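You operate a simulated robot arm through the tools that you are given. There is no shell and no other tool.

Carry out the task below with a simulated two-armed robot. There is one attempt and no reset: what you move stays moved.

## Task
Pour about 40 ml from the clear jug into the purple cup and stir it smooth.
Fine: use the orange stick; jug and stick go back where they stood. Set down upright: clear jug, orange stick.

The check looks at the end state, three seconds after you hand in, the way a careful person would. Anything else that was tipped, shoved, dropped, spilled or broken makes it a failure.

## Robot
Two 6-joint arms with two-finger grippers on one trunk that stands fixed in place. Base frame: the origin is at the foot of the trunk, x ahead of it, y to its left, z up; the work surface is at about z = 0.85. Lengths are in m, angles in degrees, forces in N, time in s.
The left shoulder is at [0.03, 0.178, 1.038], the right one opposite. With the tool pointing down near the work surface each hand reaches from about 0.46 to 0.84 m from the base axis, measured 20 degrees to its own side. Payload 2.54 kg a hand.
The TCP of each hand is the grasp point between the finger pads, 0.03 m short of the fingertips. In the tool frame z runs along the fingers and y along their closing line. The gripper opens to 0.116 m; its body begins 0.095 m behind the TCP.
Orientation is that of the tool frame in the base frame, as a unit quaternion [x, y, z, w]. With the fingers straight down and closing along the base's y, the tool's x points along the base's -x, its y along +y and its z along -z.

## Interface
- The arms move only by the tool jog_arm. It takes "left_increments", "right_increments" or both (then of equal length, played together; a hand with none holds still); each is a list of rows, each a list of 6 numbers: the shift along the tool's x, y, z in units of 25 mm (1.0 is 25 mm), then the turn, a rotation vector about the tool's x, y, z in units of 5 degrees (1.0 is 5 degrees). In form: [[dx, dy, dz, wx, wy, wz], ...]. A call has 1 to 20 rows; each row shifts and turns the commanded pose from where the row before left it, along the tool's axes as they then stand. "left_grip" and "right_grip" are, for a hand that has rows, the gripper command, from -1 (fully open) to 1 (shut), values between in proportion, set as the call begins (left out, the last holds). A call with a number of a shift or a turn outside -1 to 1 is refused whole. Each row takes 0.2 s and may step no farther than 0.05 m and 8.6 degrees from the row before; otherwise, or with a gripper value out of range, the whole call is refused. Where a pose cannot be reached the arm comes as near as it can. A force on the tool above 40 N (or 10 N above the force at the start of the call, whichever is more), or a blocked arm, ends the call early, and 0.2 s more pass. Each finger travels about 0.153 m/s and halts on what it meets, pressing with about 38 N; the grip force reading is that of the motor and also rises with nothing between the fingers. The clock runs only during rows and for 0.2 s after the last one: add rows that do not move to give the fingers time. The reply holds the time, the measured pose of the TCP, the force on the tool along the base axes, the opening and the grip force, in the units named above and with some noise, with the torque about the TCP (base axes, N m) and any sound that the robot's microphone picked up.
- Cameras (640 x 400 px; columns grow to the right, rows downward): "scene" is now at [0.0437, -0.0144, 1.7589]; the picture's right is [-0.07, -1.00, 0.00], its down [-0.84, 0.06, -0.53] and it looks along [0.53, -0.04, -0.85] (base axes); focal length 327 px, centre (320, 200). "left" rides on the left gripper at [0.069, 0.015, -0.122] in its tool frame; the picture's right is [-0.21, 0.98, 0.00], its down [-0.83, -0.18, -0.53] and it looks along [-0.52, -0.11, 0.85] (tool axes); focal length 251 px, centre (320, 200). "right" rides on the right gripper at [0.069, -0.015, -0.122] in its tool frame; the picture's right is [0.21, 0.98, 0.00], its down [-0.83, 0.18, -0.53] and it looks along [-0.52, 0.11, 0.85] (tool axes); focal length 251 px, centre (320, 200).
- snapshot(camera): a new picture of that camera. The clock stands still meanwhile.
- lift_body(by): moves the trunk up (or, below 0, down) by that many m; the arms and the scene camera ride with it, the base frame stays. It gives what a move gives, with no picture.
- pan_tilt(pan, tilt): turns the head with the scene camera to pan (to the left, within 143 degrees either way) and tilt (down, from -29 to 69), counted from straight ahead of the robot. It gives what a move gives.
- probe_pixels(camera, pixels): for up to 12 pixels [column, row] of the newest picture of that camera ("zoom" is the newest enlarged one), the place [x, y, z] in the base frame of the surface seen there, good to about 0.002 m, but the place of the scene camera against the robot may be out by one fixed shift of up to 0.018 m in any direction. The clock stands still meanwhile.
- close_up(camera, box): a new picture of the part [left, top, right, bottom] of that camera's present view, enlarged. The clock stands still meanwhile.
- close_job(): hands the job in; it is judged then, once.

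Leave the grippers open and the arms clear of the work at the hand-in unless told otherwise.

The tools are called after "Call:" by a JSON object that holds its "method" and its "body". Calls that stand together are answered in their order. jog_arm: Moves the arms, as the interface text tells. Its arguments: {"type":"object","properties":{"left_increments":{"type":"array","items":{"type":"array","items":{"type":"number"}}},"left_grip":{"type":"number"},"right_increments":{"type":"array","items":{"type":"array","items":{"type":"number"}}},"right_grip":{"type":"number"}},"required":[]} The other tools are called the same way: lift_body (by) moves the trunk up or down; pan_tilt (pan, tilt) turns the head that bears the scene camera; snapshot (camera) takes a picture; probe_pixels (camera, pixels) gives the place of the surface under pixels of a picture; close_up (camera, box) takes an enlarged picture of a part of a camera's view; close_job () hands the job in.

At the start:

```text
t: 0.0
left_ee_pos: [0.4139, 0.2718, 1.2838]
left_tcp_rot: [0.0, 1.0, 0.0, 0.0]
left_force: [-0.7, 0.9, 0.1]
left_moment: [0.0, 0.0, -0.01]
left_opening: 0.116
left_finger_force: 0.1
right_ee_pos: [0.583, -0.1791, 1.2078]
right_tcp_rot: [0.0, 1.0, 0.001, 0.0]
right_force: [-0.7, -0.1, 0.2]
right_moment: [0.03, 0.0, 0.0]
right_opening: 0.116
right_finger_force: 0.0
trunk travel left (down, up): [-0.25, 0.29]
head pan, tilt (commanded): [-4.2, 57.8]
```

scene: 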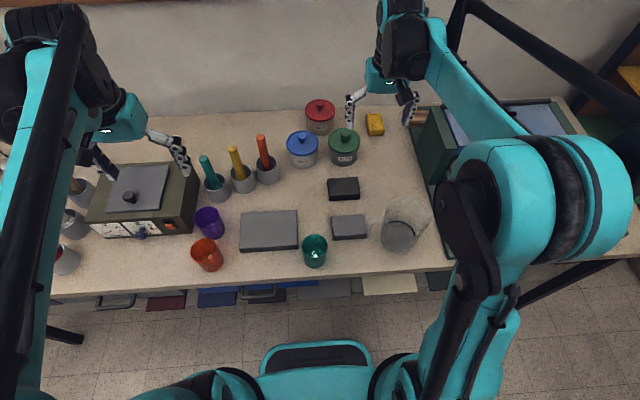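
right: 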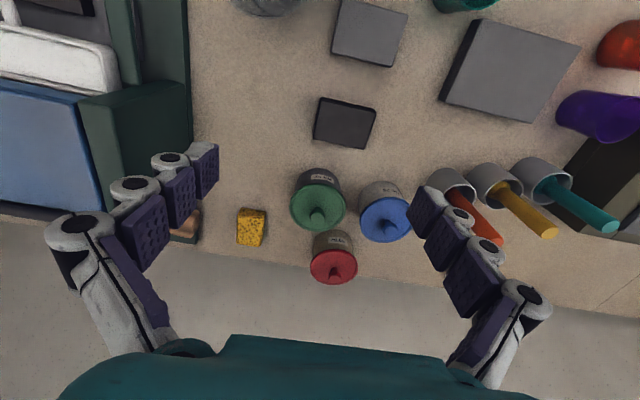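
left: 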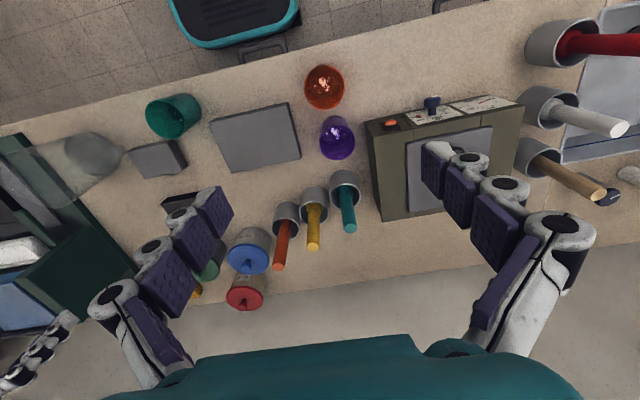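

I can see the clear jug near (402,225) in the scene picture, the purple cup near (210,221), and the orange/red stick in a holder near (265,160). I'll take close-ups of each to look at them before moving.

Call:
{"method": "close_up", "body": {"camera": "scene", "box": [340, 170, 460, 270]}}

Call:
{"method": "close_up", "body": {"camera": "scene", "box": [170, 120, 330, 280]}}

```text
4.00 times, centred on (400, 220) of scene
```

zoom: 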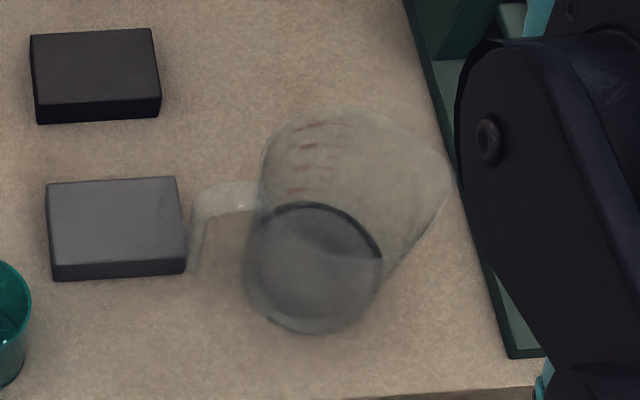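

```text
2.50 times, centred on (250, 200) of scene
```

zoom: 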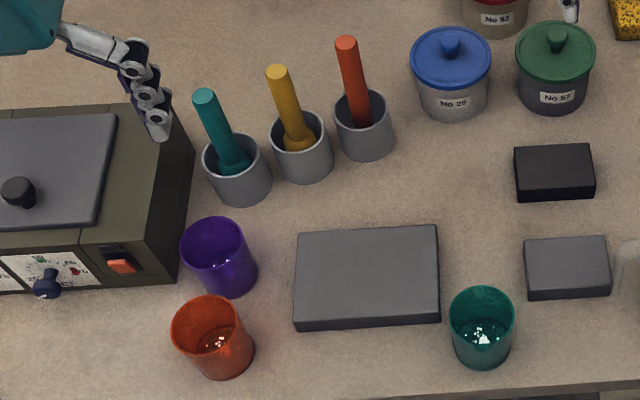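

The jug has its handle to the picture's left and its spout to the right, with grey liquid at the bottom. I'll probe points on the jug in an enlarged view, and look closer at the purple cup and stick.

Call:
{"method": "close_up", "body": {"camera": "scene", "box": [370, 185, 450, 265]}}

Call:
{"method": "probe_pixels", "body": {"camera": "scene", "pixels": [[402, 240], [392, 250], [420, 200], [432, 216], [406, 200], [388, 222], [402, 225], [370, 250], [350, 225], [335, 217], [363, 217], [430, 250]]}}

Call:
{"method": "close_up", "body": {"camera": "scene", "box": [180, 195, 240, 250]}}

```text
5.00 times, centred on (410, 225) of scene
```

zoom: 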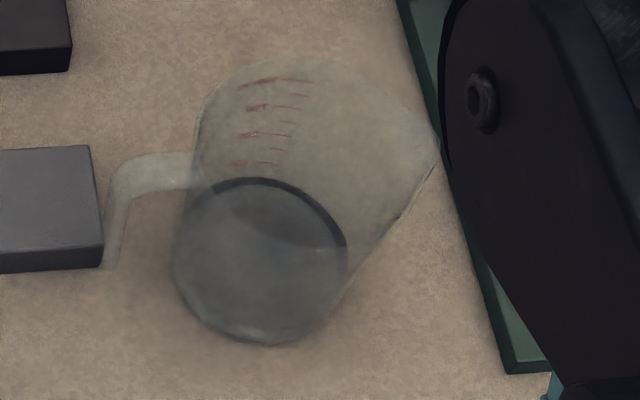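

```text
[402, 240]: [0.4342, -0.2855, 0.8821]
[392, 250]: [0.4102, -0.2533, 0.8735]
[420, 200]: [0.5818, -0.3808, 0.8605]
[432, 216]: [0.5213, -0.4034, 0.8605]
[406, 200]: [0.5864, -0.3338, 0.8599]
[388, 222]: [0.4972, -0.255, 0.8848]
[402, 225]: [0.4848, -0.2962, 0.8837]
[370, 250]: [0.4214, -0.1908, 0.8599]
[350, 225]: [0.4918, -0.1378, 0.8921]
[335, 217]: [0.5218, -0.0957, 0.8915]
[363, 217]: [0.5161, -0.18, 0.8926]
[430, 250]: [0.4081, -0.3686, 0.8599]
```

```text
7.27 times, centred on (210, 222) of scene
```

zoom: 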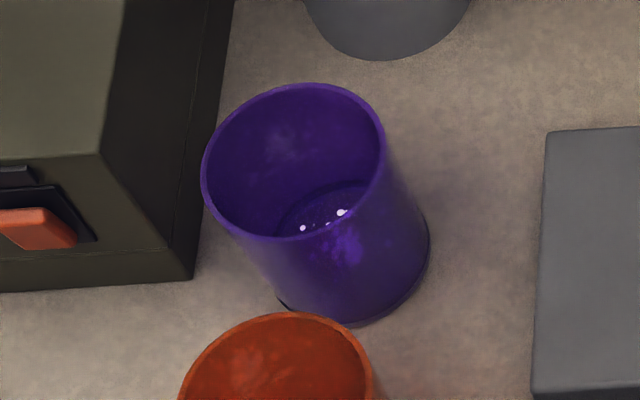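

The table reads z ≈ 0.860 through the scene camera, so its frame is probably shifted by some millimetres. I'll probe fixed points (block corners, holders, cup rims) in the scene and in the wrist pictures, so I can compare the two.

Call:
{"method": "probe_pixels", "body": {"camera": "scene", "pixels": [[262, 137], [265, 150], [235, 149], [206, 158], [210, 212], [222, 236], [205, 248], [302, 262], [297, 212], [240, 213], [320, 105], [344, 136]]}}

Call:
{"method": "snapshot", "body": {"camera": "left"}}

Call:
{"method": "probe_pixels", "body": {"camera": "left", "pixels": [[278, 265], [312, 246], [350, 228], [337, 155], [338, 130], [301, 157], [226, 172], [209, 121], [291, 103], [390, 218], [368, 124], [245, 293]]}}

Call:
{"method": "snapshot", "body": {"camera": "right"}}

Call:
{"method": "probe_pixels", "body": {"camera": "right", "pixels": [[398, 68], [331, 54], [334, 4], [407, 13], [367, 148], [314, 143], [318, 98], [320, 215], [335, 262], [268, 60], [500, 245], [553, 233]]}}

```text
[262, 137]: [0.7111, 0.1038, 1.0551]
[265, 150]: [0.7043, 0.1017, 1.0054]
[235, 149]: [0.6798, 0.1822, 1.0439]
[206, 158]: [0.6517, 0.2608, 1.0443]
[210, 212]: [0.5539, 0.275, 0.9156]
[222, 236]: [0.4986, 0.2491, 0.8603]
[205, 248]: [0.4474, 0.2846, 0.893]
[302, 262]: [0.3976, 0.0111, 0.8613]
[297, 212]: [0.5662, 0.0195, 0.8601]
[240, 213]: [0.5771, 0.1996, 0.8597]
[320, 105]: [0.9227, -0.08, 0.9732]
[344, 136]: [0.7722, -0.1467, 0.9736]
```

```text
taken
```

left: 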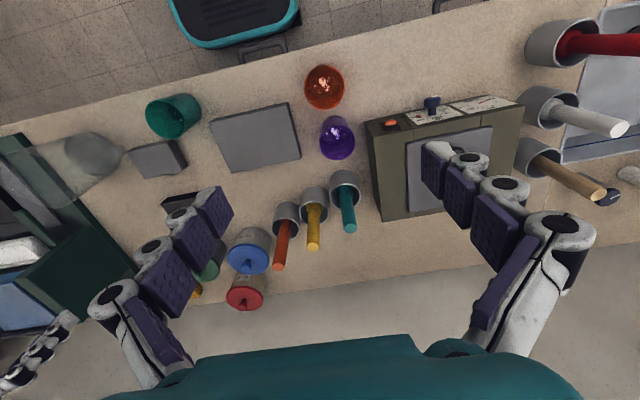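

```text
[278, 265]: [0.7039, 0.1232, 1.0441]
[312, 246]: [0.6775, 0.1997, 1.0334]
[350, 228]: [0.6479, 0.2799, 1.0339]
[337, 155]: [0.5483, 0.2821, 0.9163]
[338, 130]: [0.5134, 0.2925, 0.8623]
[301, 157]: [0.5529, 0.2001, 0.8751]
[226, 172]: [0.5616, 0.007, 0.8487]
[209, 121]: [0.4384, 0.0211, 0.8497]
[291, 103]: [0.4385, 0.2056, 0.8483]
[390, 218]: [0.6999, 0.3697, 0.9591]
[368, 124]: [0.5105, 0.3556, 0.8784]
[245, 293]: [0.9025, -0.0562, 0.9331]
```

```text
taken
```

right: 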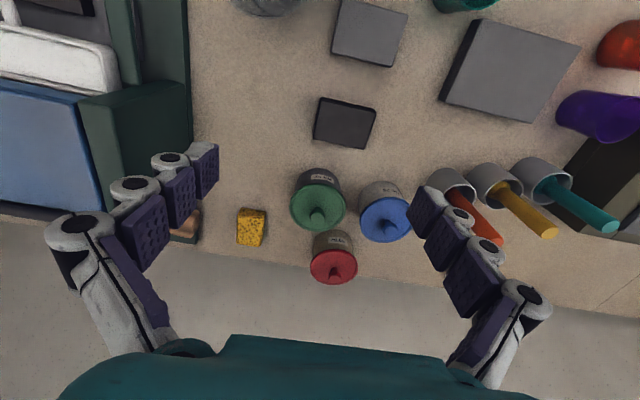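

```text
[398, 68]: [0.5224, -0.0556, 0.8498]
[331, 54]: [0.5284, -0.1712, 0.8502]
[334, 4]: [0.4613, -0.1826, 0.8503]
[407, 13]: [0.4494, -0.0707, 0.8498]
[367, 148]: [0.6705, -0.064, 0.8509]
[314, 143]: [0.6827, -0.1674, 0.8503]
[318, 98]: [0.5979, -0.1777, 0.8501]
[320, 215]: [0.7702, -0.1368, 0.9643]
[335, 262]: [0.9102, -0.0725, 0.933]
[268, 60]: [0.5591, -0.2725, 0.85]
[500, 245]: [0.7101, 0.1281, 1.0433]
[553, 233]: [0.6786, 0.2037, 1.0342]
```

Comparing the green lid knob and the stick tops, the scene camera reads about +3 mm in x, −15 mm in y and +10 mm in z against the wrist cameras. Next I'll look closely at the right gripper, to see how it is built, and at the whole stick row.

Call:
{"method": "close_up", "body": {"camera": "scene", "box": [330, 20, 450, 130]}}

Call:
{"method": "close_up", "body": {"camera": "scene", "box": [80, 80, 200, 200]}}

Call:
{"method": "close_up", "body": {"camera": "left", "box": [230, 150, 390, 290]}}

Call:
{"method": "close_up", "body": {"camera": "left", "box": [0, 90, 160, 230]}}

```text
3.64 times, centred on (390, 75) of scene
```

zoom: 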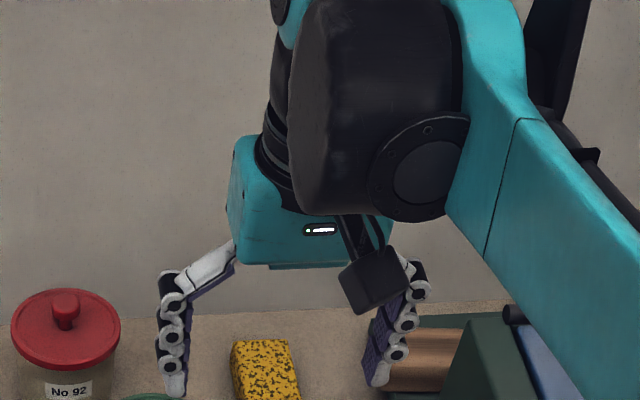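

```text
3.33 times, centred on (140, 140) of scene
```

zoom: 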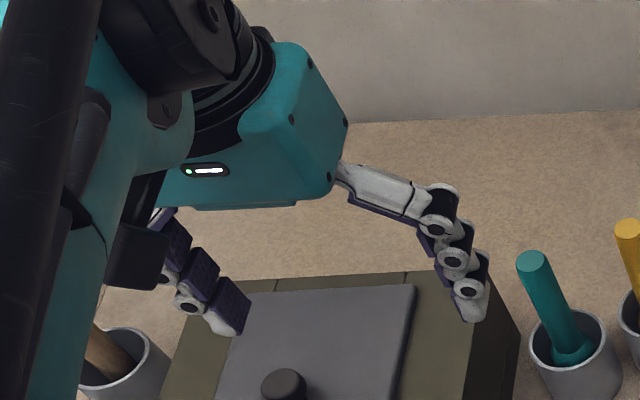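

```text
2.86 times, centred on (310, 220) of left
```

zoom: 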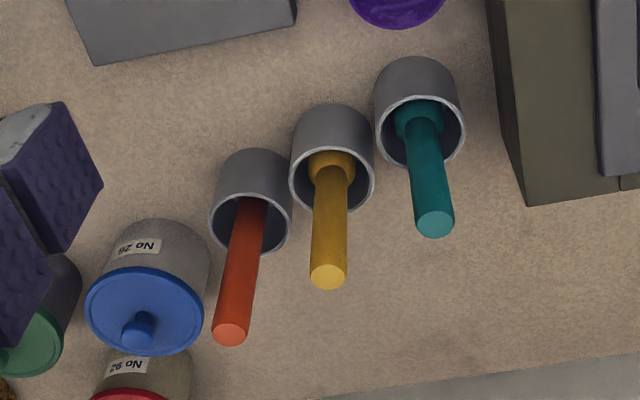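

```text
2.86 times, centred on (80, 160) of left
```

zoom: 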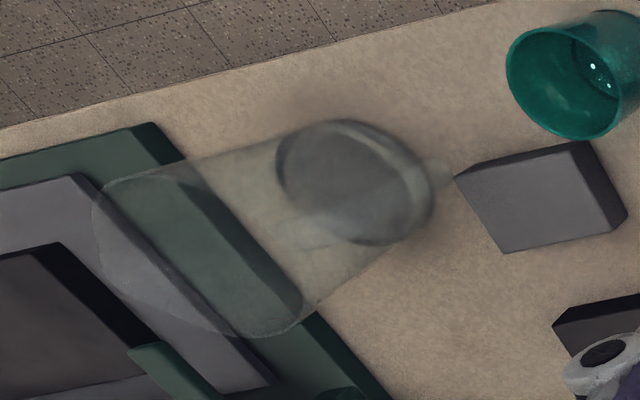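

The gripper carries its camera in a black box on the tool's +x side. The jug stands just left of a green tray, with its spout toward −y and its handle toward +y. I'll move the right hand back and to the right at height for a better look at the jug, then turn it 90° to the grasp yaw.

Call:
{"method": "jog_arm", "body": {"right_increments": [[0.452, -0.984, 0.2, 0, 0, 0], [0.452, -0.984, 0.2, 0, 0, 0], [0.452, -0.984, 0.2, 0, 0, 0], [0.452, -0.984, 0.2, 0, 0, 0], [0.452, -0.984, 0.2, 0, 0, 0], [0.452, -0.984, 0.2, 0, 0, 0], [0.452, -0.984, 0.2, 0, 0, 0], [0.452, -0.984, 0.2, 0, 0, 0], [0.452, -0.984, 0.2, 0, 0, 0], [0.452, -0.984, 0.2, 0, 0, 0], [0, 0, 0, 0, 0, -1], [0, 0, 0, 0, 0, -1], [0, 0, 0, 0, 0, -1], [0, 0, 0, 0, 0, -1], [0, 0, 0, 0, 0, -1], [0, 0, 0, 0, 0, -1], [0, 0, 0, 0, 0, -1], [0, 0, 0, 0, 0, -1], [0, 0, 0, 0, 0, -1]], "right_grip": -1}}

```text
t: 4.0
left_ee_pos: [0.4149, 0.2724, 1.2853]
left_tcp_rot: [0.0, 1.0, 0.0, 0.0]
left_force: [-0.6, 0.1, 0.0]
left_moment: [0.03, 0.01, 0.0]
left_opening: 0.1161
left_finger_force: 0.1
right_ee_pos: [0.4699, -0.4246, 1.1571]
right_tcp_rot: [-0.383, 0.924, -0.001, 0.0]
right_force: [0.0, -0.1, -0.4]
right_moment: [-0.04, 0.02, 0.03]
right_opening: 0.1158
right_finger_force: 0.1
trunk travel left (down, up): [-0.25, 0.29]
head pan, tilt (commanded): [-4.2, 57.8]
```

The hand arrived without contact at [0.470, −0.425, 1.157] and is half turned. I'll finish the turn with another 45°.

Call:
{"method": "jog_arm", "body": {"right_increments": [[0, 0, 0, 0, 0, -1], [0, 0, 0, 0, 0, -1], [0, 0, 0, 0, 0, -1], [0, 0, 0, 0, 0, -1], [0, 0, 0, 0, 0, -1], [0, 0, 0, 0, 0, -1], [0, 0, 0, 0, 0, -1], [0, 0, 0, 0, 0, -1], [0, 0, 0, 0, 0, -1]]}}

Call:
{"method": "snapshot", "body": {"camera": "right"}}

Call:
{"method": "snapshot", "body": {"camera": "scene"}}

```text
t: 6.0
left_ee_pos: [0.415, 0.2723, 1.2848]
left_tcp_rot: [0.0, 1.0, 0.001, 0.0]
left_force: [-0.1, 0.2, -0.3]
left_moment: [0.0, 0.02, -0.04]
left_opening: 0.1158
left_finger_force: 0.0
right_ee_pos: [0.4703, -0.4247, 1.1581]
right_tcp_rot: [0.708, -0.706, 0.0, 0.0]
right_force: [0.5, 0.8, 0.3]
right_moment: [0.01, 0.03, 0.01]
right_opening: 0.1157
right_finger_force: 0.0
trunk travel left (down, up): [-0.25, 0.29]
head pan, tilt (commanded): [-4.2, 57.8]
```

```text
taken
```

right: 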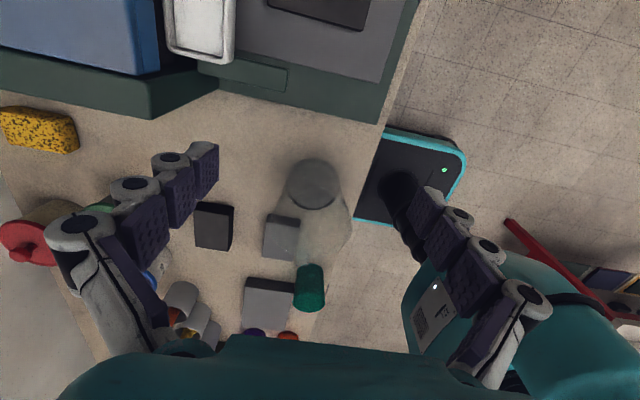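

```text
taken
```

scene: 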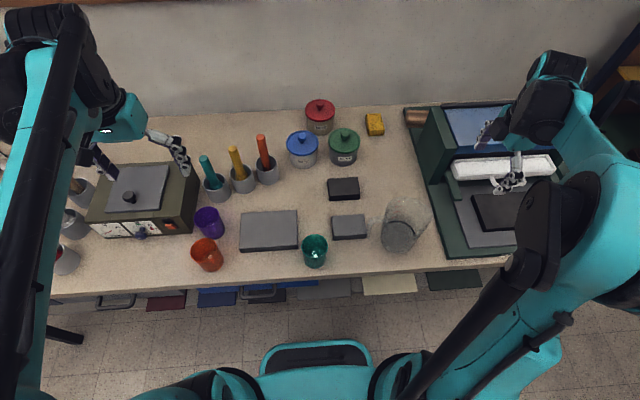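

The jug shows at about (320,215) in the right picture, its liquid disc at (314,184). I'll enlarge it and probe the jug's parts.

Call:
{"method": "close_up", "body": {"camera": "right", "box": [240, 140, 400, 290]}}

Call:
{"method": "probe_pixels", "body": {"camera": "right", "pixels": [[314, 160], [290, 184], [336, 184], [314, 184], [314, 205], [320, 225], [320, 240], [300, 240], [345, 230], [270, 265], [350, 205], [360, 240]]}}

Call:
{"method": "close_up", "body": {"camera": "scene", "box": [360, 180, 460, 260]}}

```text
2.67 times, centred on (320, 215) of right
```

zoom: 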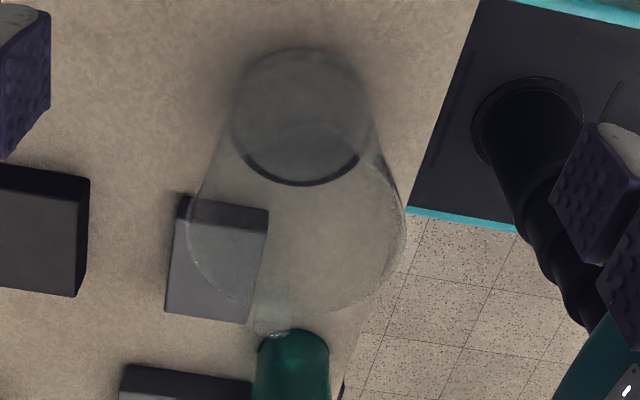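

```text
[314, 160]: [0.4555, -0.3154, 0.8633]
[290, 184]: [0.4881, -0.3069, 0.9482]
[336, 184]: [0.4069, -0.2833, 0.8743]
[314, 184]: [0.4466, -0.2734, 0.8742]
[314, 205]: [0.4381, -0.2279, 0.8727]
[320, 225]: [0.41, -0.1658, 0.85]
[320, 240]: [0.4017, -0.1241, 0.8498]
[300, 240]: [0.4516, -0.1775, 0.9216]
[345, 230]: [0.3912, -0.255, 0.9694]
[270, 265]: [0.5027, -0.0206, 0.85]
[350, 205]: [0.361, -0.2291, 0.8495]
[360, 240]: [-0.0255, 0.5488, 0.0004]
```

```text
5.00 times, centred on (410, 220) of scene
```

zoom: 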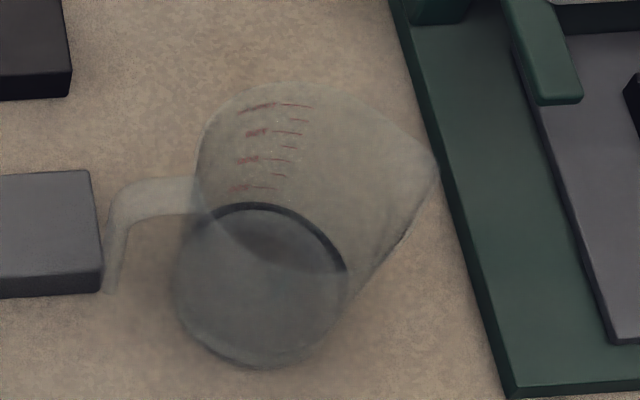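

The liquid surface is at z ≈ 0.874, 24 mm above the table at 0.850. I'll probe many points around the jug's rim and wall in the enlarged right view.

Call:
{"method": "close_up", "body": {"camera": "right", "box": [270, 150, 370, 280]}}

Call:
{"method": "probe_pixels", "body": {"camera": "right", "pixels": [[288, 190], [287, 200], [287, 212], [286, 225], [292, 240], [300, 250], [310, 258], [325, 258], [335, 254], [345, 245], [350, 235], [349, 222]]}}

Call:
{"method": "probe_pixels", "body": {"camera": "right", "pixels": [[346, 215], [343, 205], [340, 195], [300, 200], [300, 215], [300, 228], [340, 210], [340, 225], [340, 240], [316, 262], [318, 255], [314, 248]]}}

```text
3.08 times, centred on (320, 215) of right
```

zoom: 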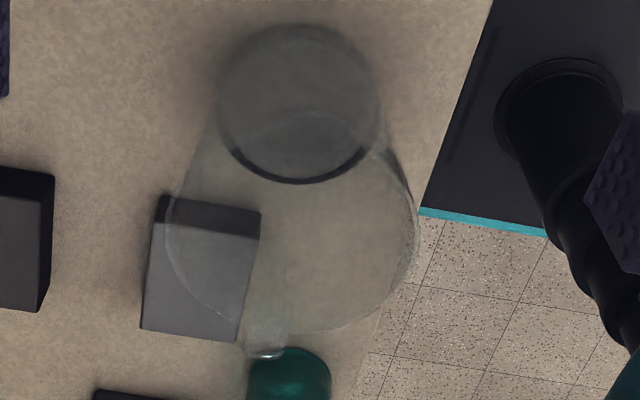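

```text
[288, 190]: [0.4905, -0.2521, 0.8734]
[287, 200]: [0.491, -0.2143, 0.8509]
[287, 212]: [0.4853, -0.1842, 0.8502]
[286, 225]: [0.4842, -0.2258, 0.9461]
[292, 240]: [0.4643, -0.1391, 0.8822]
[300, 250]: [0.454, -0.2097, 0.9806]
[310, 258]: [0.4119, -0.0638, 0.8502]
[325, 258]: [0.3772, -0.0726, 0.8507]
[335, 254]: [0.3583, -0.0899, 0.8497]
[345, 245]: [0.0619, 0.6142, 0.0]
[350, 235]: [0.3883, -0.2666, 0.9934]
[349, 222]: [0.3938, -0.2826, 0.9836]
```

```text
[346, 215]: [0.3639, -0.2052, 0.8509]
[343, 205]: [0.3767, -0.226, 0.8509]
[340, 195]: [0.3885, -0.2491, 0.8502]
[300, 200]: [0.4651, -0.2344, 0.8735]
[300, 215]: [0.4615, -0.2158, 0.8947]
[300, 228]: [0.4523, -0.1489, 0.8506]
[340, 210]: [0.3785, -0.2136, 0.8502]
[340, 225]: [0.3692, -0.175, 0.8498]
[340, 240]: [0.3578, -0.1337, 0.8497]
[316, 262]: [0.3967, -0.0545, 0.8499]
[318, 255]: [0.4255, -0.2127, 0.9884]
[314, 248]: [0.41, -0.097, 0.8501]
```

The jug tapers: it is about 0.099 m across at the liquid and about 0.119 m at the rim (z ≈ 0.99), which is too wide for the gripper from above. I'll take it by the handle on the +y side instead. I'm moving the right hand above the handle at z ≈ 1.10 to look at it.

Call:
{"method": "jog_arm", "body": {"right_increments": [[-0.98, 0.132, 0.2, 0, 0, 0], [-0.98, 0.132, 0.2, 0, 0, 0], [-0.98, 0.132, 0.2, 0, 0, 0], [-0.98, 0.132, 0.2, 0, 0, 0], [-0.98, 0.132, 0.2, 0, 0, 0], [-0.98, 0.132, 0.2, 0, 0, 0], [-0.98, 0.132, 0.2, 0, 0, 0], [-0.98, 0.132, 0.2, 0, 0, 0], [-0.98, 0.132, 0.2, 0, 0, 0], [-0.98, 0.132, 0.2, 0, 0, 0]]}}

Call:
{"method": "snapshot", "body": {"camera": "right"}}

Call:
{"method": "close_up", "body": {"camera": "right", "box": [240, 60, 400, 200]}}

```text
t: 8.2
left_ee_pos: [0.4137, 0.2736, 1.2836]
left_tcp_rot: [0.0, 1.0, 0.0, 0.0]
left_force: [-0.3, -0.2, 1.1]
left_moment: [-0.01, 0.02, 0.0]
left_opening: 0.1159
left_finger_force: 0.1
right_ee_pos: [0.437, -0.1803, 1.1069]
right_tcp_rot: [0.707, -0.707, 0.001, 0.0]
right_force: [0.1, -0.3, -0.1]
right_moment: [-0.02, -0.01, 0.01]
right_opening: 0.1159
right_finger_force: 0.0
trunk travel left (down, up): [-0.25, 0.29]
head pan, tilt (commanded): [-4.2, 57.8]
```

```text
taken
```

right: 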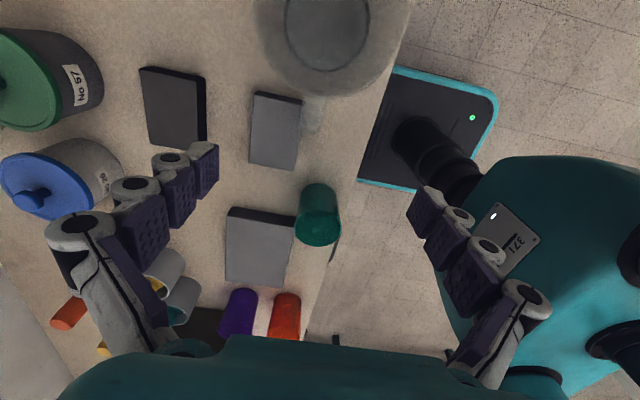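

```text
2.86 times, centred on (320, 130) of right
```

zoom: 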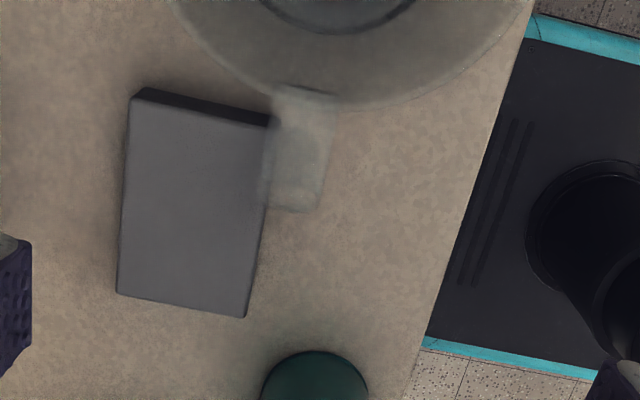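

The handle shows in the close-up from (305,90) near the rim to (295,205) at its outer end. I'll probe it.

Call:
{"method": "probe_pixels", "body": {"camera": "zoom", "pixels": [[310, 110], [305, 130], [300, 150], [300, 170], [297, 190], [295, 202], [320, 150], [325, 180], [315, 200], [280, 150], [276, 180], [285, 200]]}}

Call:
{"method": "probe_pixels", "body": {"camera": "zoom", "pixels": [[330, 120], [290, 110], [318, 190], [310, 190], [290, 190], [280, 190], [270, 190], [305, 205], [310, 160], [290, 160], [330, 100], [300, 90]]}}

Call:
{"method": "close_up", "body": {"camera": "right", "box": [290, 80, 340, 140]}}

```text
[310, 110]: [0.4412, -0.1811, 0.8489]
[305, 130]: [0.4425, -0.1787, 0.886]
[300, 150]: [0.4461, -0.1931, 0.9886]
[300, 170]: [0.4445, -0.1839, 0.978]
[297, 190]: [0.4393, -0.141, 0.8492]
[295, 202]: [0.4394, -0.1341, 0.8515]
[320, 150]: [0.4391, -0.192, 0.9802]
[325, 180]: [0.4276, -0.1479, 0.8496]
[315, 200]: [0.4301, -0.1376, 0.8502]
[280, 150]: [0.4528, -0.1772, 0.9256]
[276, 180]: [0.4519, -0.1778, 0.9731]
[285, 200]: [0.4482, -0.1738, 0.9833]
```

```text
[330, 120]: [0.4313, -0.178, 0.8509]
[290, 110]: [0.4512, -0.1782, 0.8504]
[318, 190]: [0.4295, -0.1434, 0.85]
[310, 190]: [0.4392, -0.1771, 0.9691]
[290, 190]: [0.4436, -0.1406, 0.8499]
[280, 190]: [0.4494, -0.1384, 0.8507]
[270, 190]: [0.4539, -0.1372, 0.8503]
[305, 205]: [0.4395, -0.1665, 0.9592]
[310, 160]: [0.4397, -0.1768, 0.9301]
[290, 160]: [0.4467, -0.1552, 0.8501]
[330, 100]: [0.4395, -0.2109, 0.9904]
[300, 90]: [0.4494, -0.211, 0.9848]
```

```text
6.67 times, centred on (315, 110) of right
```

zoom: 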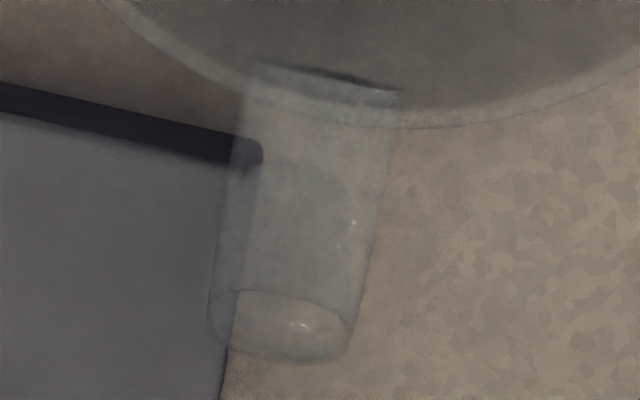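

The handle's vertical bar is about 20 mm wide, centred near x ≈ 0.445, y ≈ −0.177, with its top at z ≈ 0.99, in line with the hand's yaw. I'll set the gripper half open and lower the hand to z ≈ 1.03 above the bar, then look again.

Call:
{"method": "jog_arm", "body": {"right_increments": [[-0.03, -0.08, 0.77, 0, 0, 0], [-0.03, -0.08, 0.77, 0, 0, 0], [-0.03, -0.08, 0.77, 0, 0, 0], [0, -0.08, 0.77, 0, 0, 0], [0, 0, 0, 0, 0, 0]], "right_grip": 0}}

Call:
{"method": "snapshot", "body": {"camera": "right"}}

Call:
{"method": "close_up", "body": {"camera": "right", "box": [250, 70, 390, 210]}}

Call:
{"method": "close_up", "body": {"camera": "scene", "box": [340, 170, 440, 260]}}

```text
t: 9.4
left_ee_pos: [0.4141, 0.2729, 1.2849]
left_tcp_rot: [0.0, 1.0, 0.0, 0.0]
left_force: [-0.2, -0.3, -0.2]
left_moment: [0.02, -0.04, 0.0]
left_opening: 0.1158
left_finger_force: 0.0
right_ee_pos: [0.4443, -0.1774, 1.0302]
right_tcp_rot: [0.707, -0.707, 0.0, -0.001]
right_force: [0.8, -0.4, 0.4]
right_moment: [-0.02, 0.02, 0.01]
right_opening: 0.0581
right_finger_force: 0.1
trunk travel left (down, up): [-0.25, 0.29]
head pan, tilt (commanded): [-4.2, 57.8]
```

```text
taken
```

right: 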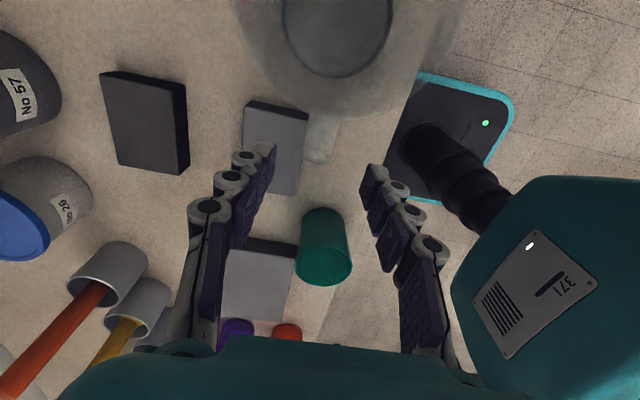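

```text
2.86 times, centred on (320, 140) of right
```

zoom: 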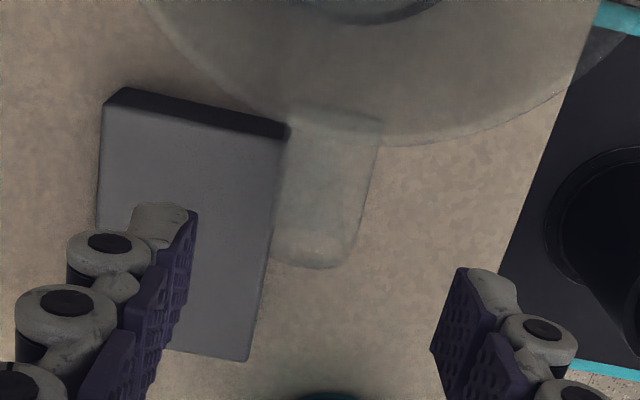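

```text
4.44 times, centred on (390, 215) of scene
```

zoom: 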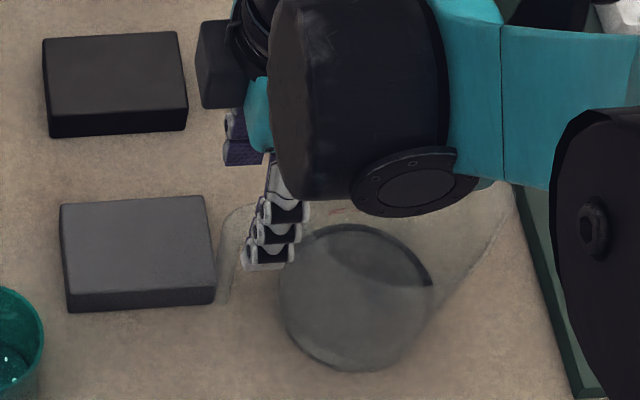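

The bar sits between the fingers with its centre at about x 0.446. I'll shift 2 mm in x and lower to TCP z ≈ 0.928, which leaves the fingertips at 0.898, above the grey block's top at 0.882.

Call:
{"method": "jog_arm", "body": {"right_increments": [[0, -0.07, 0.68, 0, 0, 0], [0, 0, 0.68, 0, 0, 0], [0, 0, 0.68, 0, 0, 0], [0, 0, 0.68, 0, 0, 0], [0, 0, 0.68, 0, 0, 0], [0, 0, 0.68, 0, 0, 0], [0, 0, 0, 0, 0, 0]]}}

Call:
{"method": "snapshot", "body": {"camera": "right"}}

Call:
{"method": "close_up", "body": {"camera": "right", "box": [250, 110, 390, 250]}}

Call:
{"method": "close_up", "body": {"camera": "scene", "box": [340, 170, 440, 260]}}

```text
t: 11.0
left_ee_pos: [0.4142, 0.2743, 1.2846]
left_tcp_rot: [0.0, 1.0, 0.0, 0.0]
left_force: [-0.4, -0.6, -1.2]
left_moment: [-0.02, -0.01, 0.02]
left_opening: 0.1159
left_finger_force: 0.1
right_ee_pos: [0.4452, -0.1783, 0.9287]
right_tcp_rot: [0.707, -0.707, 0.0, -0.001]
right_force: [-0.5, 1.0, 0.6]
right_moment: [0.01, -0.02, 0.02]
right_opening: 0.0581
right_finger_force: 0.0
trunk travel left (down, up): [-0.25, 0.29]
head pan, tilt (commanded): [-4.2, 57.8]
```

```text
taken
```

right: 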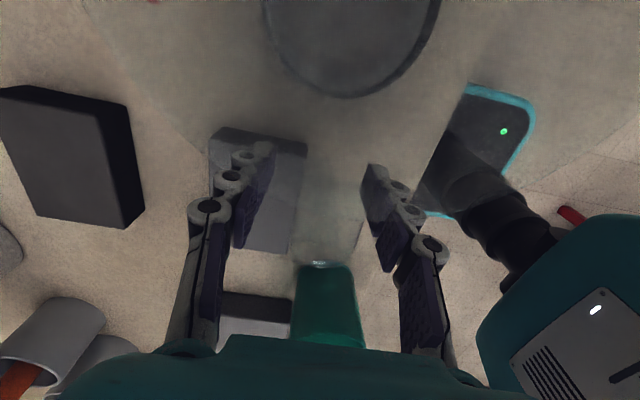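

```text
2.86 times, centred on (320, 180) of right
```

zoom: 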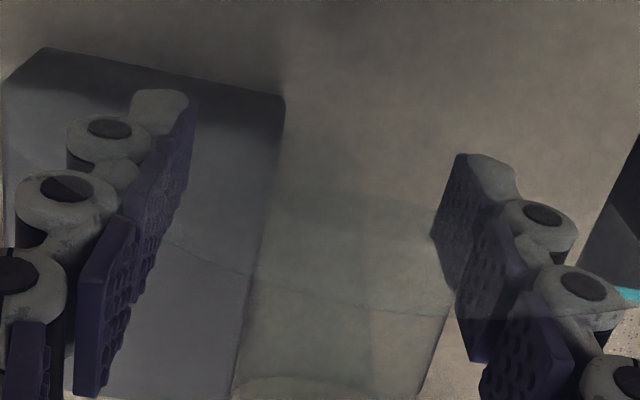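

```text
4.44 times, centred on (390, 215) of scene
```

zoom: 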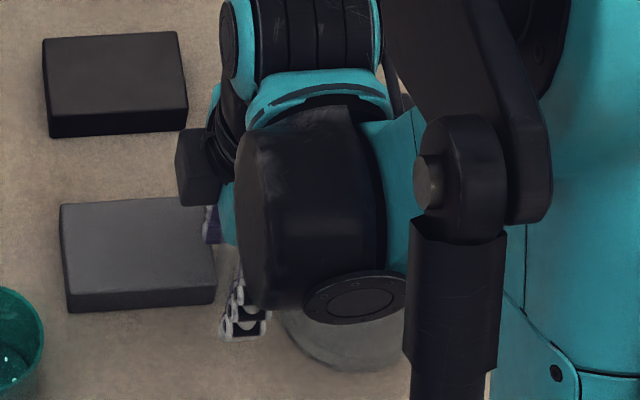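

The bar is centred between the pads and there is no contact force. I'll close on the handle.

Call:
{"method": "jog_arm", "body": {"right_increments": [[0, 0, 0, 0, 0, 0], [0, 0, 0, 0, 0, 0], [0, 0, 0, 0, 0, 0], [0, 0, 0, 0, 0, 0]], "right_grip": 1}}

Call:
{"method": "snapshot", "body": {"camera": "right"}}

```text
t: 12.0
left_ee_pos: [0.4151, 0.272, 1.2847]
left_tcp_rot: [0.0, 1.0, 0.0, 0.0]
left_force: [-0.6, -0.4, 1.2]
left_moment: [-0.02, 0.03, 0.0]
left_opening: 0.1158
left_finger_force: 0.0
right_ee_pos: [0.4472, -0.1774, 0.9282]
right_tcp_rot: [-0.707, 0.707, 0.0, 0.001]
right_force: [0.7, 0.6, 0.1]
right_moment: [0.27, 0.01, 0.02]
right_opening: 0.0212
right_finger_force: 37.5
trunk travel left (down, up): [-0.25, 0.29]
head pan, tilt (commanded): [-4.2, 57.8]
```

```text
taken
```

right: 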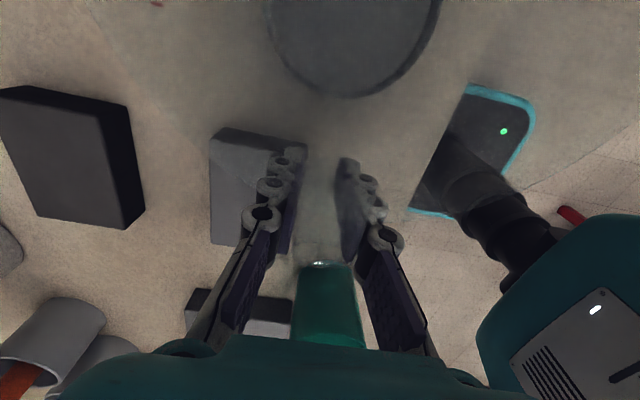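

The handle is held: opening 21 mm, 37.5 N, and the jug has not shifted. Before I lift, I'll measure the purple cup and its surroundings with the left camera.

Call:
{"method": "close_up", "body": {"camera": "left", "box": [290, 90, 390, 180]}}

Call:
{"method": "close_up", "body": {"camera": "scene", "box": [180, 195, 240, 250]}}

```text
4.44 times, centred on (340, 135) of left
```

zoom: 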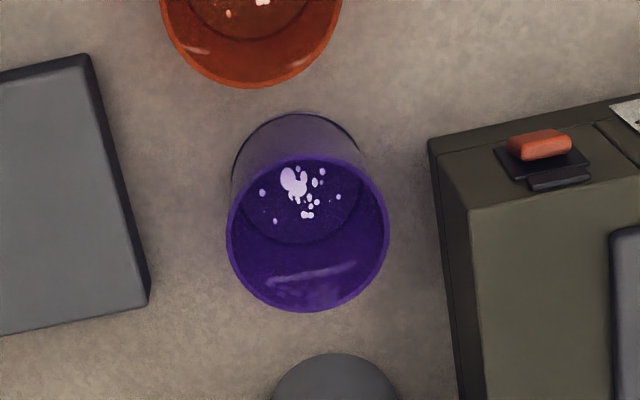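

```text
7.27 times, centred on (210, 222) of scene
```

zoom: 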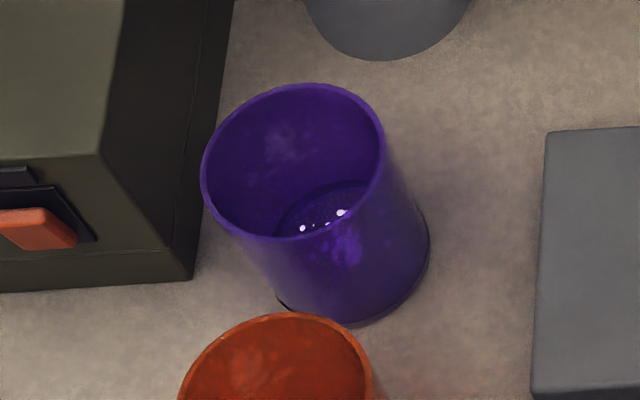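

The purple cup holds some liquid with white flecks floating in it. I'll probe its rim, its liquid surface and the nearby objects.

Call:
{"method": "close_up", "body": {"camera": "left", "box": [290, 90, 390, 180]}}

Call:
{"method": "probe_pixels", "body": {"camera": "zoom", "pixels": [[231, 232], [385, 232], [308, 308], [308, 159], [255, 185], [362, 185], [290, 200], [310, 220], [330, 225], [270, 210], [345, 200], [300, 235]]}}

Call:
{"method": "probe_pixels", "body": {"camera": "zoom", "pixels": [[253, 280], [362, 280], [290, 180], [320, 180], [440, 160], [475, 210], [460, 390], [540, 145], [250, 70], [148, 300], [280, 390], [385, 390]]}}

```text
4.44 times, centred on (340, 135) of left
```

zoom: 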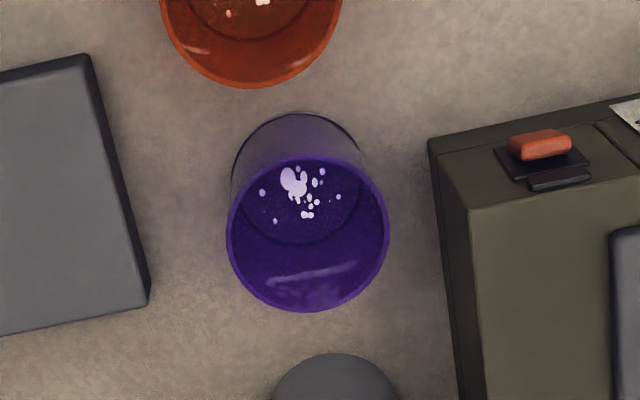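

```text
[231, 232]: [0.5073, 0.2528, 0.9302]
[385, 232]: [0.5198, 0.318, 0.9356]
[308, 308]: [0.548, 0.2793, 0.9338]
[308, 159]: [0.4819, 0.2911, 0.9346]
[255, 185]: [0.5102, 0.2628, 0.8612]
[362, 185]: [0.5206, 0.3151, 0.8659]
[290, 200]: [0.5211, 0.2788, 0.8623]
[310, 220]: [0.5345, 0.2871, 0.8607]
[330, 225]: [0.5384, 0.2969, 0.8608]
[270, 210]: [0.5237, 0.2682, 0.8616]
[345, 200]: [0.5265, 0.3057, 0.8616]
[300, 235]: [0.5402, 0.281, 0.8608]
```

```text
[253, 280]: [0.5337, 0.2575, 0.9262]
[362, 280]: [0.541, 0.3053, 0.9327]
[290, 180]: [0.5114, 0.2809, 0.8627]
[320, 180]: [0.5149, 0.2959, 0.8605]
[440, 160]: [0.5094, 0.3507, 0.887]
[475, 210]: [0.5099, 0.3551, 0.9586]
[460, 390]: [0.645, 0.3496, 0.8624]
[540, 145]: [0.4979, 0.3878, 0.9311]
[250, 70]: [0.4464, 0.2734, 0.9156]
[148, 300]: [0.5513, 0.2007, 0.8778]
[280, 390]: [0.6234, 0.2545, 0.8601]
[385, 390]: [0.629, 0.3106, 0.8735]
```

The purple cup's rim is centred at about (0.515, 0.285) at z ≈ 0.935, with an inner radius of about 31 mm. Its liquid surface is at z ≈ 0.8614, so 40 ml should raise it about 13 mm, to ≈ 0.8745. The oven's top edge is at z ≈ 0.959. I'll move the left arm out to a viewing pose on the left, so it clears the right arm's path and its camera looks into the cup.

Call:
{"method": "probe_pixels", "body": {"camera": "left", "pixels": [[410, 150], [400, 190], [440, 150], [385, 140], [395, 165], [460, 150], [324, 88], [345, 85], [433, 105], [495, 130], [378, 120], [405, 205]]}}

Call:
{"method": "jog_arm", "body": {"left_increments": [[0.274, 0.92, 0.034, 0, 0, 0], [0.274, 0.92, 0.034, 0, 0, 0], [0.274, 0.92, 0.034, 0, 0, 0], [0.274, 0.92, 0.034, 0, 0, 0], [0.274, 0.92, 0.034, 0, 0, 0], [0.274, 0.92, 0.034, 0, 0, 0], [0.274, 0.92, 0.034, 0, 0, 0], [0, 0, 0, 0, 0, 1], [0, 0, 0, 0, 0, 1], [0, 0, 0, 0, 0, 1], [0, 0, 0, 0, 0, 1], [0, 0, 0, 0, 0, 1], [0, 0, 0, 0, 0, 1], [0, 0, 0, 0, 0, 1], [0, 0, 0, 0, 0, 1], [0, 0, 0, 0, 0, 1]], "left_grip": -1}}

Call:
{"method": "snapshot", "body": {"camera": "left"}}

Call:
{"method": "snapshot", "body": {"camera": "scene"}}

```text
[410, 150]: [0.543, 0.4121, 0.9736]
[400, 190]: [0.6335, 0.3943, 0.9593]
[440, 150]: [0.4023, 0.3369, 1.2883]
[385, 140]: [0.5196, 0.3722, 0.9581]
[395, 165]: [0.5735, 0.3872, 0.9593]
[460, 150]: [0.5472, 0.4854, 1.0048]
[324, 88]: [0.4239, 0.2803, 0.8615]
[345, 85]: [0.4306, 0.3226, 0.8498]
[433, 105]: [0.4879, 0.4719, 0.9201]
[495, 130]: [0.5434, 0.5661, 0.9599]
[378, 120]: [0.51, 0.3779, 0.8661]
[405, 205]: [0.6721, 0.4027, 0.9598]
```

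```text
t: 15.4
left_ee_pos: [0.3662, 0.4338, 1.2778]
left_tcp_rot: [0.384, 0.923, 0.0, -0.001]
left_force: [0.3, -1.0, 0.2]
left_moment: [-0.01, -0.01, -0.02]
left_opening: 0.1162
left_finger_force: 0.0
right_ee_pos: [0.4477, -0.1769, 0.9288]
right_tcp_rot: [-0.707, 0.707, 0.0, 0.0]
right_force: [-0.6, -0.9, 0.6]
right_moment: [0.04, -0.02, 0.05]
right_opening: 0.0211
right_finger_force: 38.1
trunk travel left (down, up): [-0.25, 0.29]
head pan, tilt (commanded): [-4.2, 57.8]
```

```text
taken
```

left: 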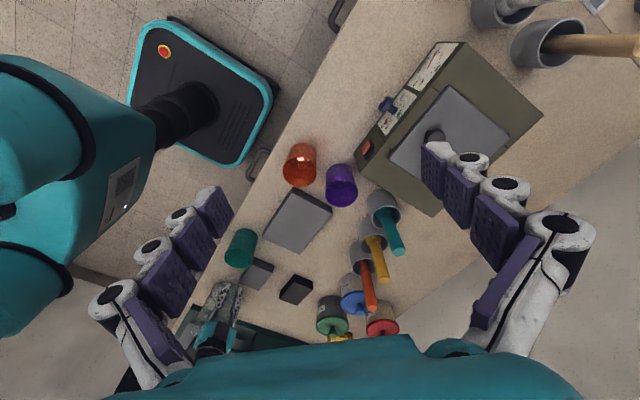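

```text
taken
```

scene: 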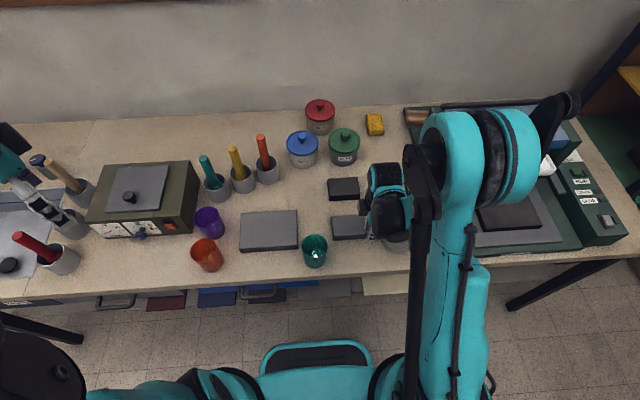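

The oven's lid plate is at z ≈ 0.974. The left hand is now clear. I'll check how well the left camera sees into the purple cup before lifting the jug.

Call:
{"method": "close_up", "body": {"camera": "left", "box": [290, 140, 390, 230]}}

Call:
{"method": "close_up", "body": {"camera": "left", "box": [180, 240, 300, 350]}}

```text
4.44 times, centred on (340, 185) of left
```

zoom: 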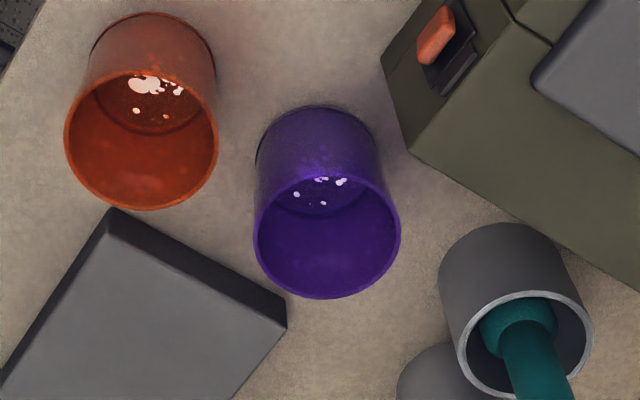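

```text
3.64 times, centred on (240, 295) of left
```

zoom: 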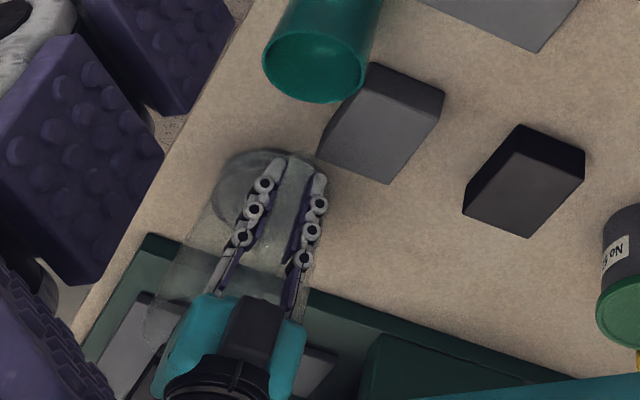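

The left camera sees part of the cup's liquid, and shows the right hand's fingers around the handle. I'll lift the jug 10 mm as a slip test.

Call:
{"method": "jog_arm", "body": {"right_increments": [[0, 0, -0.1, 0, 0, 0], [0, 0, -0.1, 0, 0, 0], [0, 0, -0.1, 0, 0, 0], [0, 0, -0.1, 0, 0, 0], [0, 0, 0, 0, 0, 0], [0, 0, 0, 0, 0, 0]]}}

Call:
{"method": "snapshot", "body": {"camera": "right"}}

Call:
{"method": "close_up", "body": {"camera": "left", "box": [180, 240, 300, 350]}}

```text
t: 16.8
left_ee_pos: [0.3651, 0.4344, 1.278]
left_tcp_rot: [0.383, 0.924, 0.001, 0.0]
left_force: [0.7, -0.3, 0.1]
left_moment: [-0.01, 0.01, 0.01]
left_opening: 0.1164
left_finger_force: 0.2
right_ee_pos: [0.4478, -0.1769, 0.9382]
right_tcp_rot: [-0.707, 0.707, 0.0, 0.0]
right_force: [-0.3, -0.9, -3.0]
right_moment: [0.24, -0.05, 0.0]
right_opening: 0.0213
right_finger_force: 37.7
trunk travel left (down, up): [-0.25, 0.29]
head pan, tilt (commanded): [-4.2, 57.8]
```

```text
taken
```

right: 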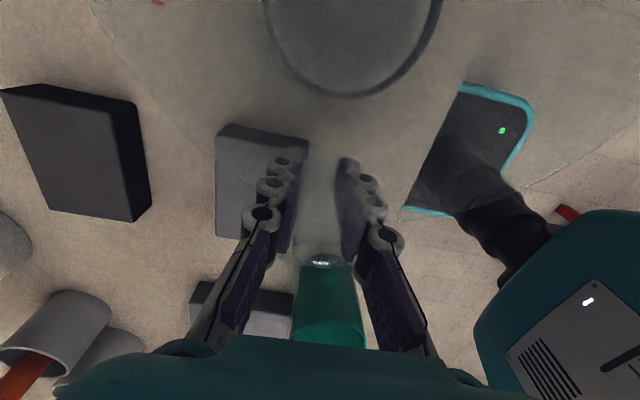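

```text
3.64 times, centred on (240, 295) of left
```

zoom: 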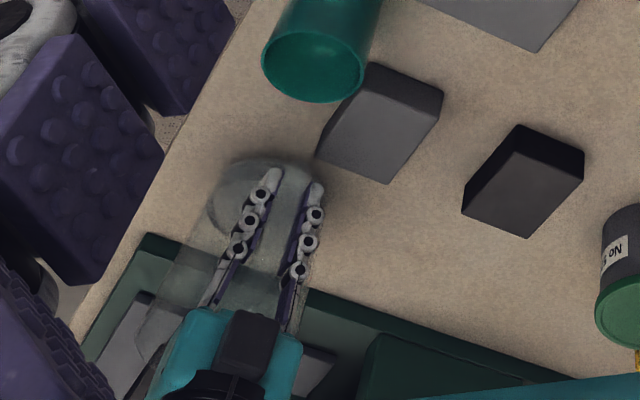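

The jug came up cleanly (about 3 N more load) with no slip visible between fingers and handle. I'll lift it straight up to TCP z ≈ 1.16.

Call:
{"method": "jog_arm", "body": {"right_increments": [[0, 0, -0.3, 0, 0, 0], [0, 0, -0.5, 0, 0, 0], [0, 0, -0.7, 0, 0, 0], [0, 0, -0.7, 0, 0, 0], [0, 0, -0.7, 0, 0, 0], [0, 0, -0.7, 0, 0, 0], [0, 0, -0.7, 0, 0, 0], [0, 0, -0.7, 0, 0, 0], [0, 0, -0.7, 0, 0, 0], [0, 0, -0.7, 0, 0, 0], [0, 0, -0.7, 0, 0, 0], [0, 0, -0.7, 0, 0, 0], [0, 0, -0.5, 0, 0, 0], [0, 0, -0.5, 0, 0, 0], [0, 0, -0.2, 0, 0, 0], [0, 0, 0, 0, 0, 0]]}}

Call:
{"method": "snapshot", "body": {"camera": "right"}}

Call:
{"method": "snapshot", "body": {"camera": "scene"}}

```text
t: 20.2
left_ee_pos: [0.3664, 0.4342, 1.278]
left_tcp_rot: [0.383, 0.924, -0.001, 0.0]
left_force: [0.1, 0.2, 0.1]
left_moment: [-0.02, 0.0, 0.0]
left_opening: 0.116
left_finger_force: 0.2
right_ee_pos: [0.4456, -0.1773, 1.1631]
right_tcp_rot: [-0.707, 0.707, 0.001, 0.0]
right_force: [1.1, 0.3, -2.8]
right_moment: [0.28, -0.03, 0.0]
right_opening: 0.0213
right_finger_force: 38.1
trunk travel left (down, up): [-0.25, 0.29]
head pan, tilt (commanded): [-4.2, 57.8]
```

```text
taken
```

right: 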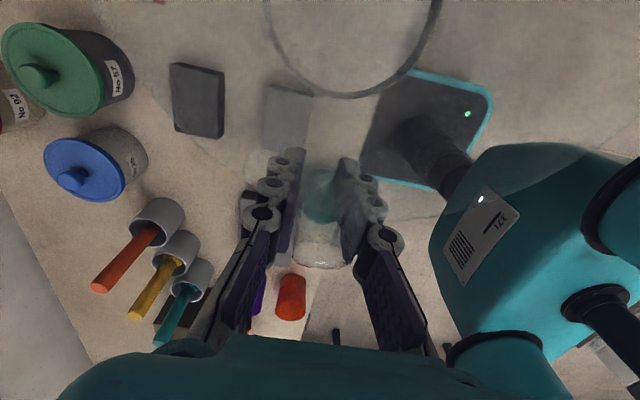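

```text
taken
```

scene: 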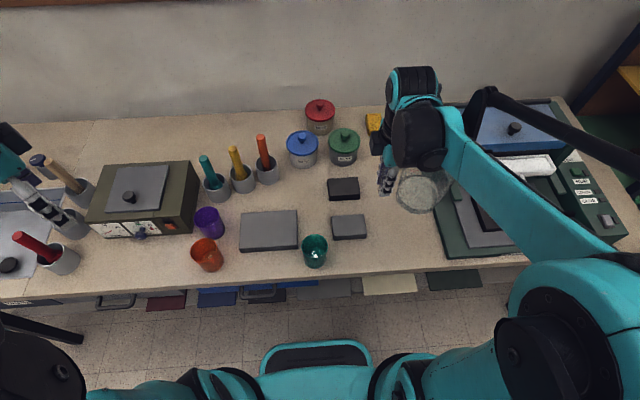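

The jug is hanging upright and steady. I'll turn the hand 50° clockwise seen from above, so the spout will later point back toward the robot at the cup.

Call:
{"method": "jog_arm", "body": {"right_increments": [[0, 0, 0, 0, 0, 0.5], [0, 0, 0, 0, 0, 0.8], [0, 0, 0, 0, 0, 0.9], [0, 0, 0, 0, 0, 0.9], [0, 0, 0, 0, 0, 0.9], [0, 0, 0, 0, 0, 0.9], [0, 0, 0, 0, 0, 0.9], [0, 0, 0, 0, 0, 0.9], [0, 0, 0, 0, 0, 0.9], [0, 0, 0, 0, 0, 0.9], [0, 0, 0, 0, 0, 0.9], [0, 0, 0, 0, 0, 0.6], [0, 0, 0, 0, 0, 0]]}}

Call:
{"method": "snapshot", "body": {"camera": "scene"}}

```text
t: 23.0
left_ee_pos: [0.3665, 0.4338, 1.2786]
left_tcp_rot: [0.383, 0.924, 0.0, 0.0]
left_force: [-0.1, 1.3, 0.2]
left_moment: [0.02, -0.02, 0.0]
left_opening: 0.116
left_finger_force: 0.1
right_ee_pos: [0.4482, -0.1772, 1.1638]
right_tcp_rot: [-0.342, 0.94, -0.001, 0.0]
right_force: [-0.4, -0.1, -1.7]
right_moment: [0.17, -0.2, 0.02]
right_opening: 0.021
right_finger_force: 38.1
trunk travel left (down, up): [-0.25, 0.29]
head pan, tilt (commanded): [-4.2, 57.8]
```

```text
taken
```

scene: 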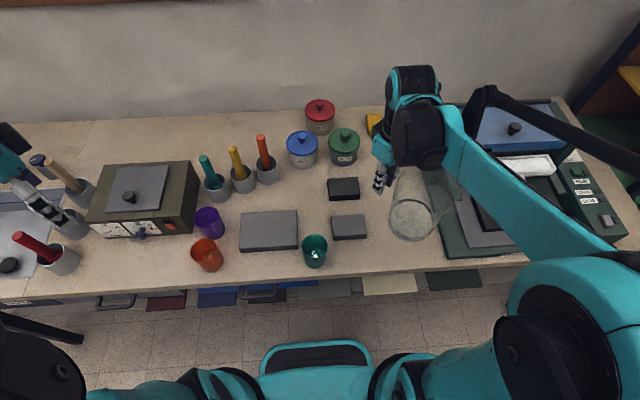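

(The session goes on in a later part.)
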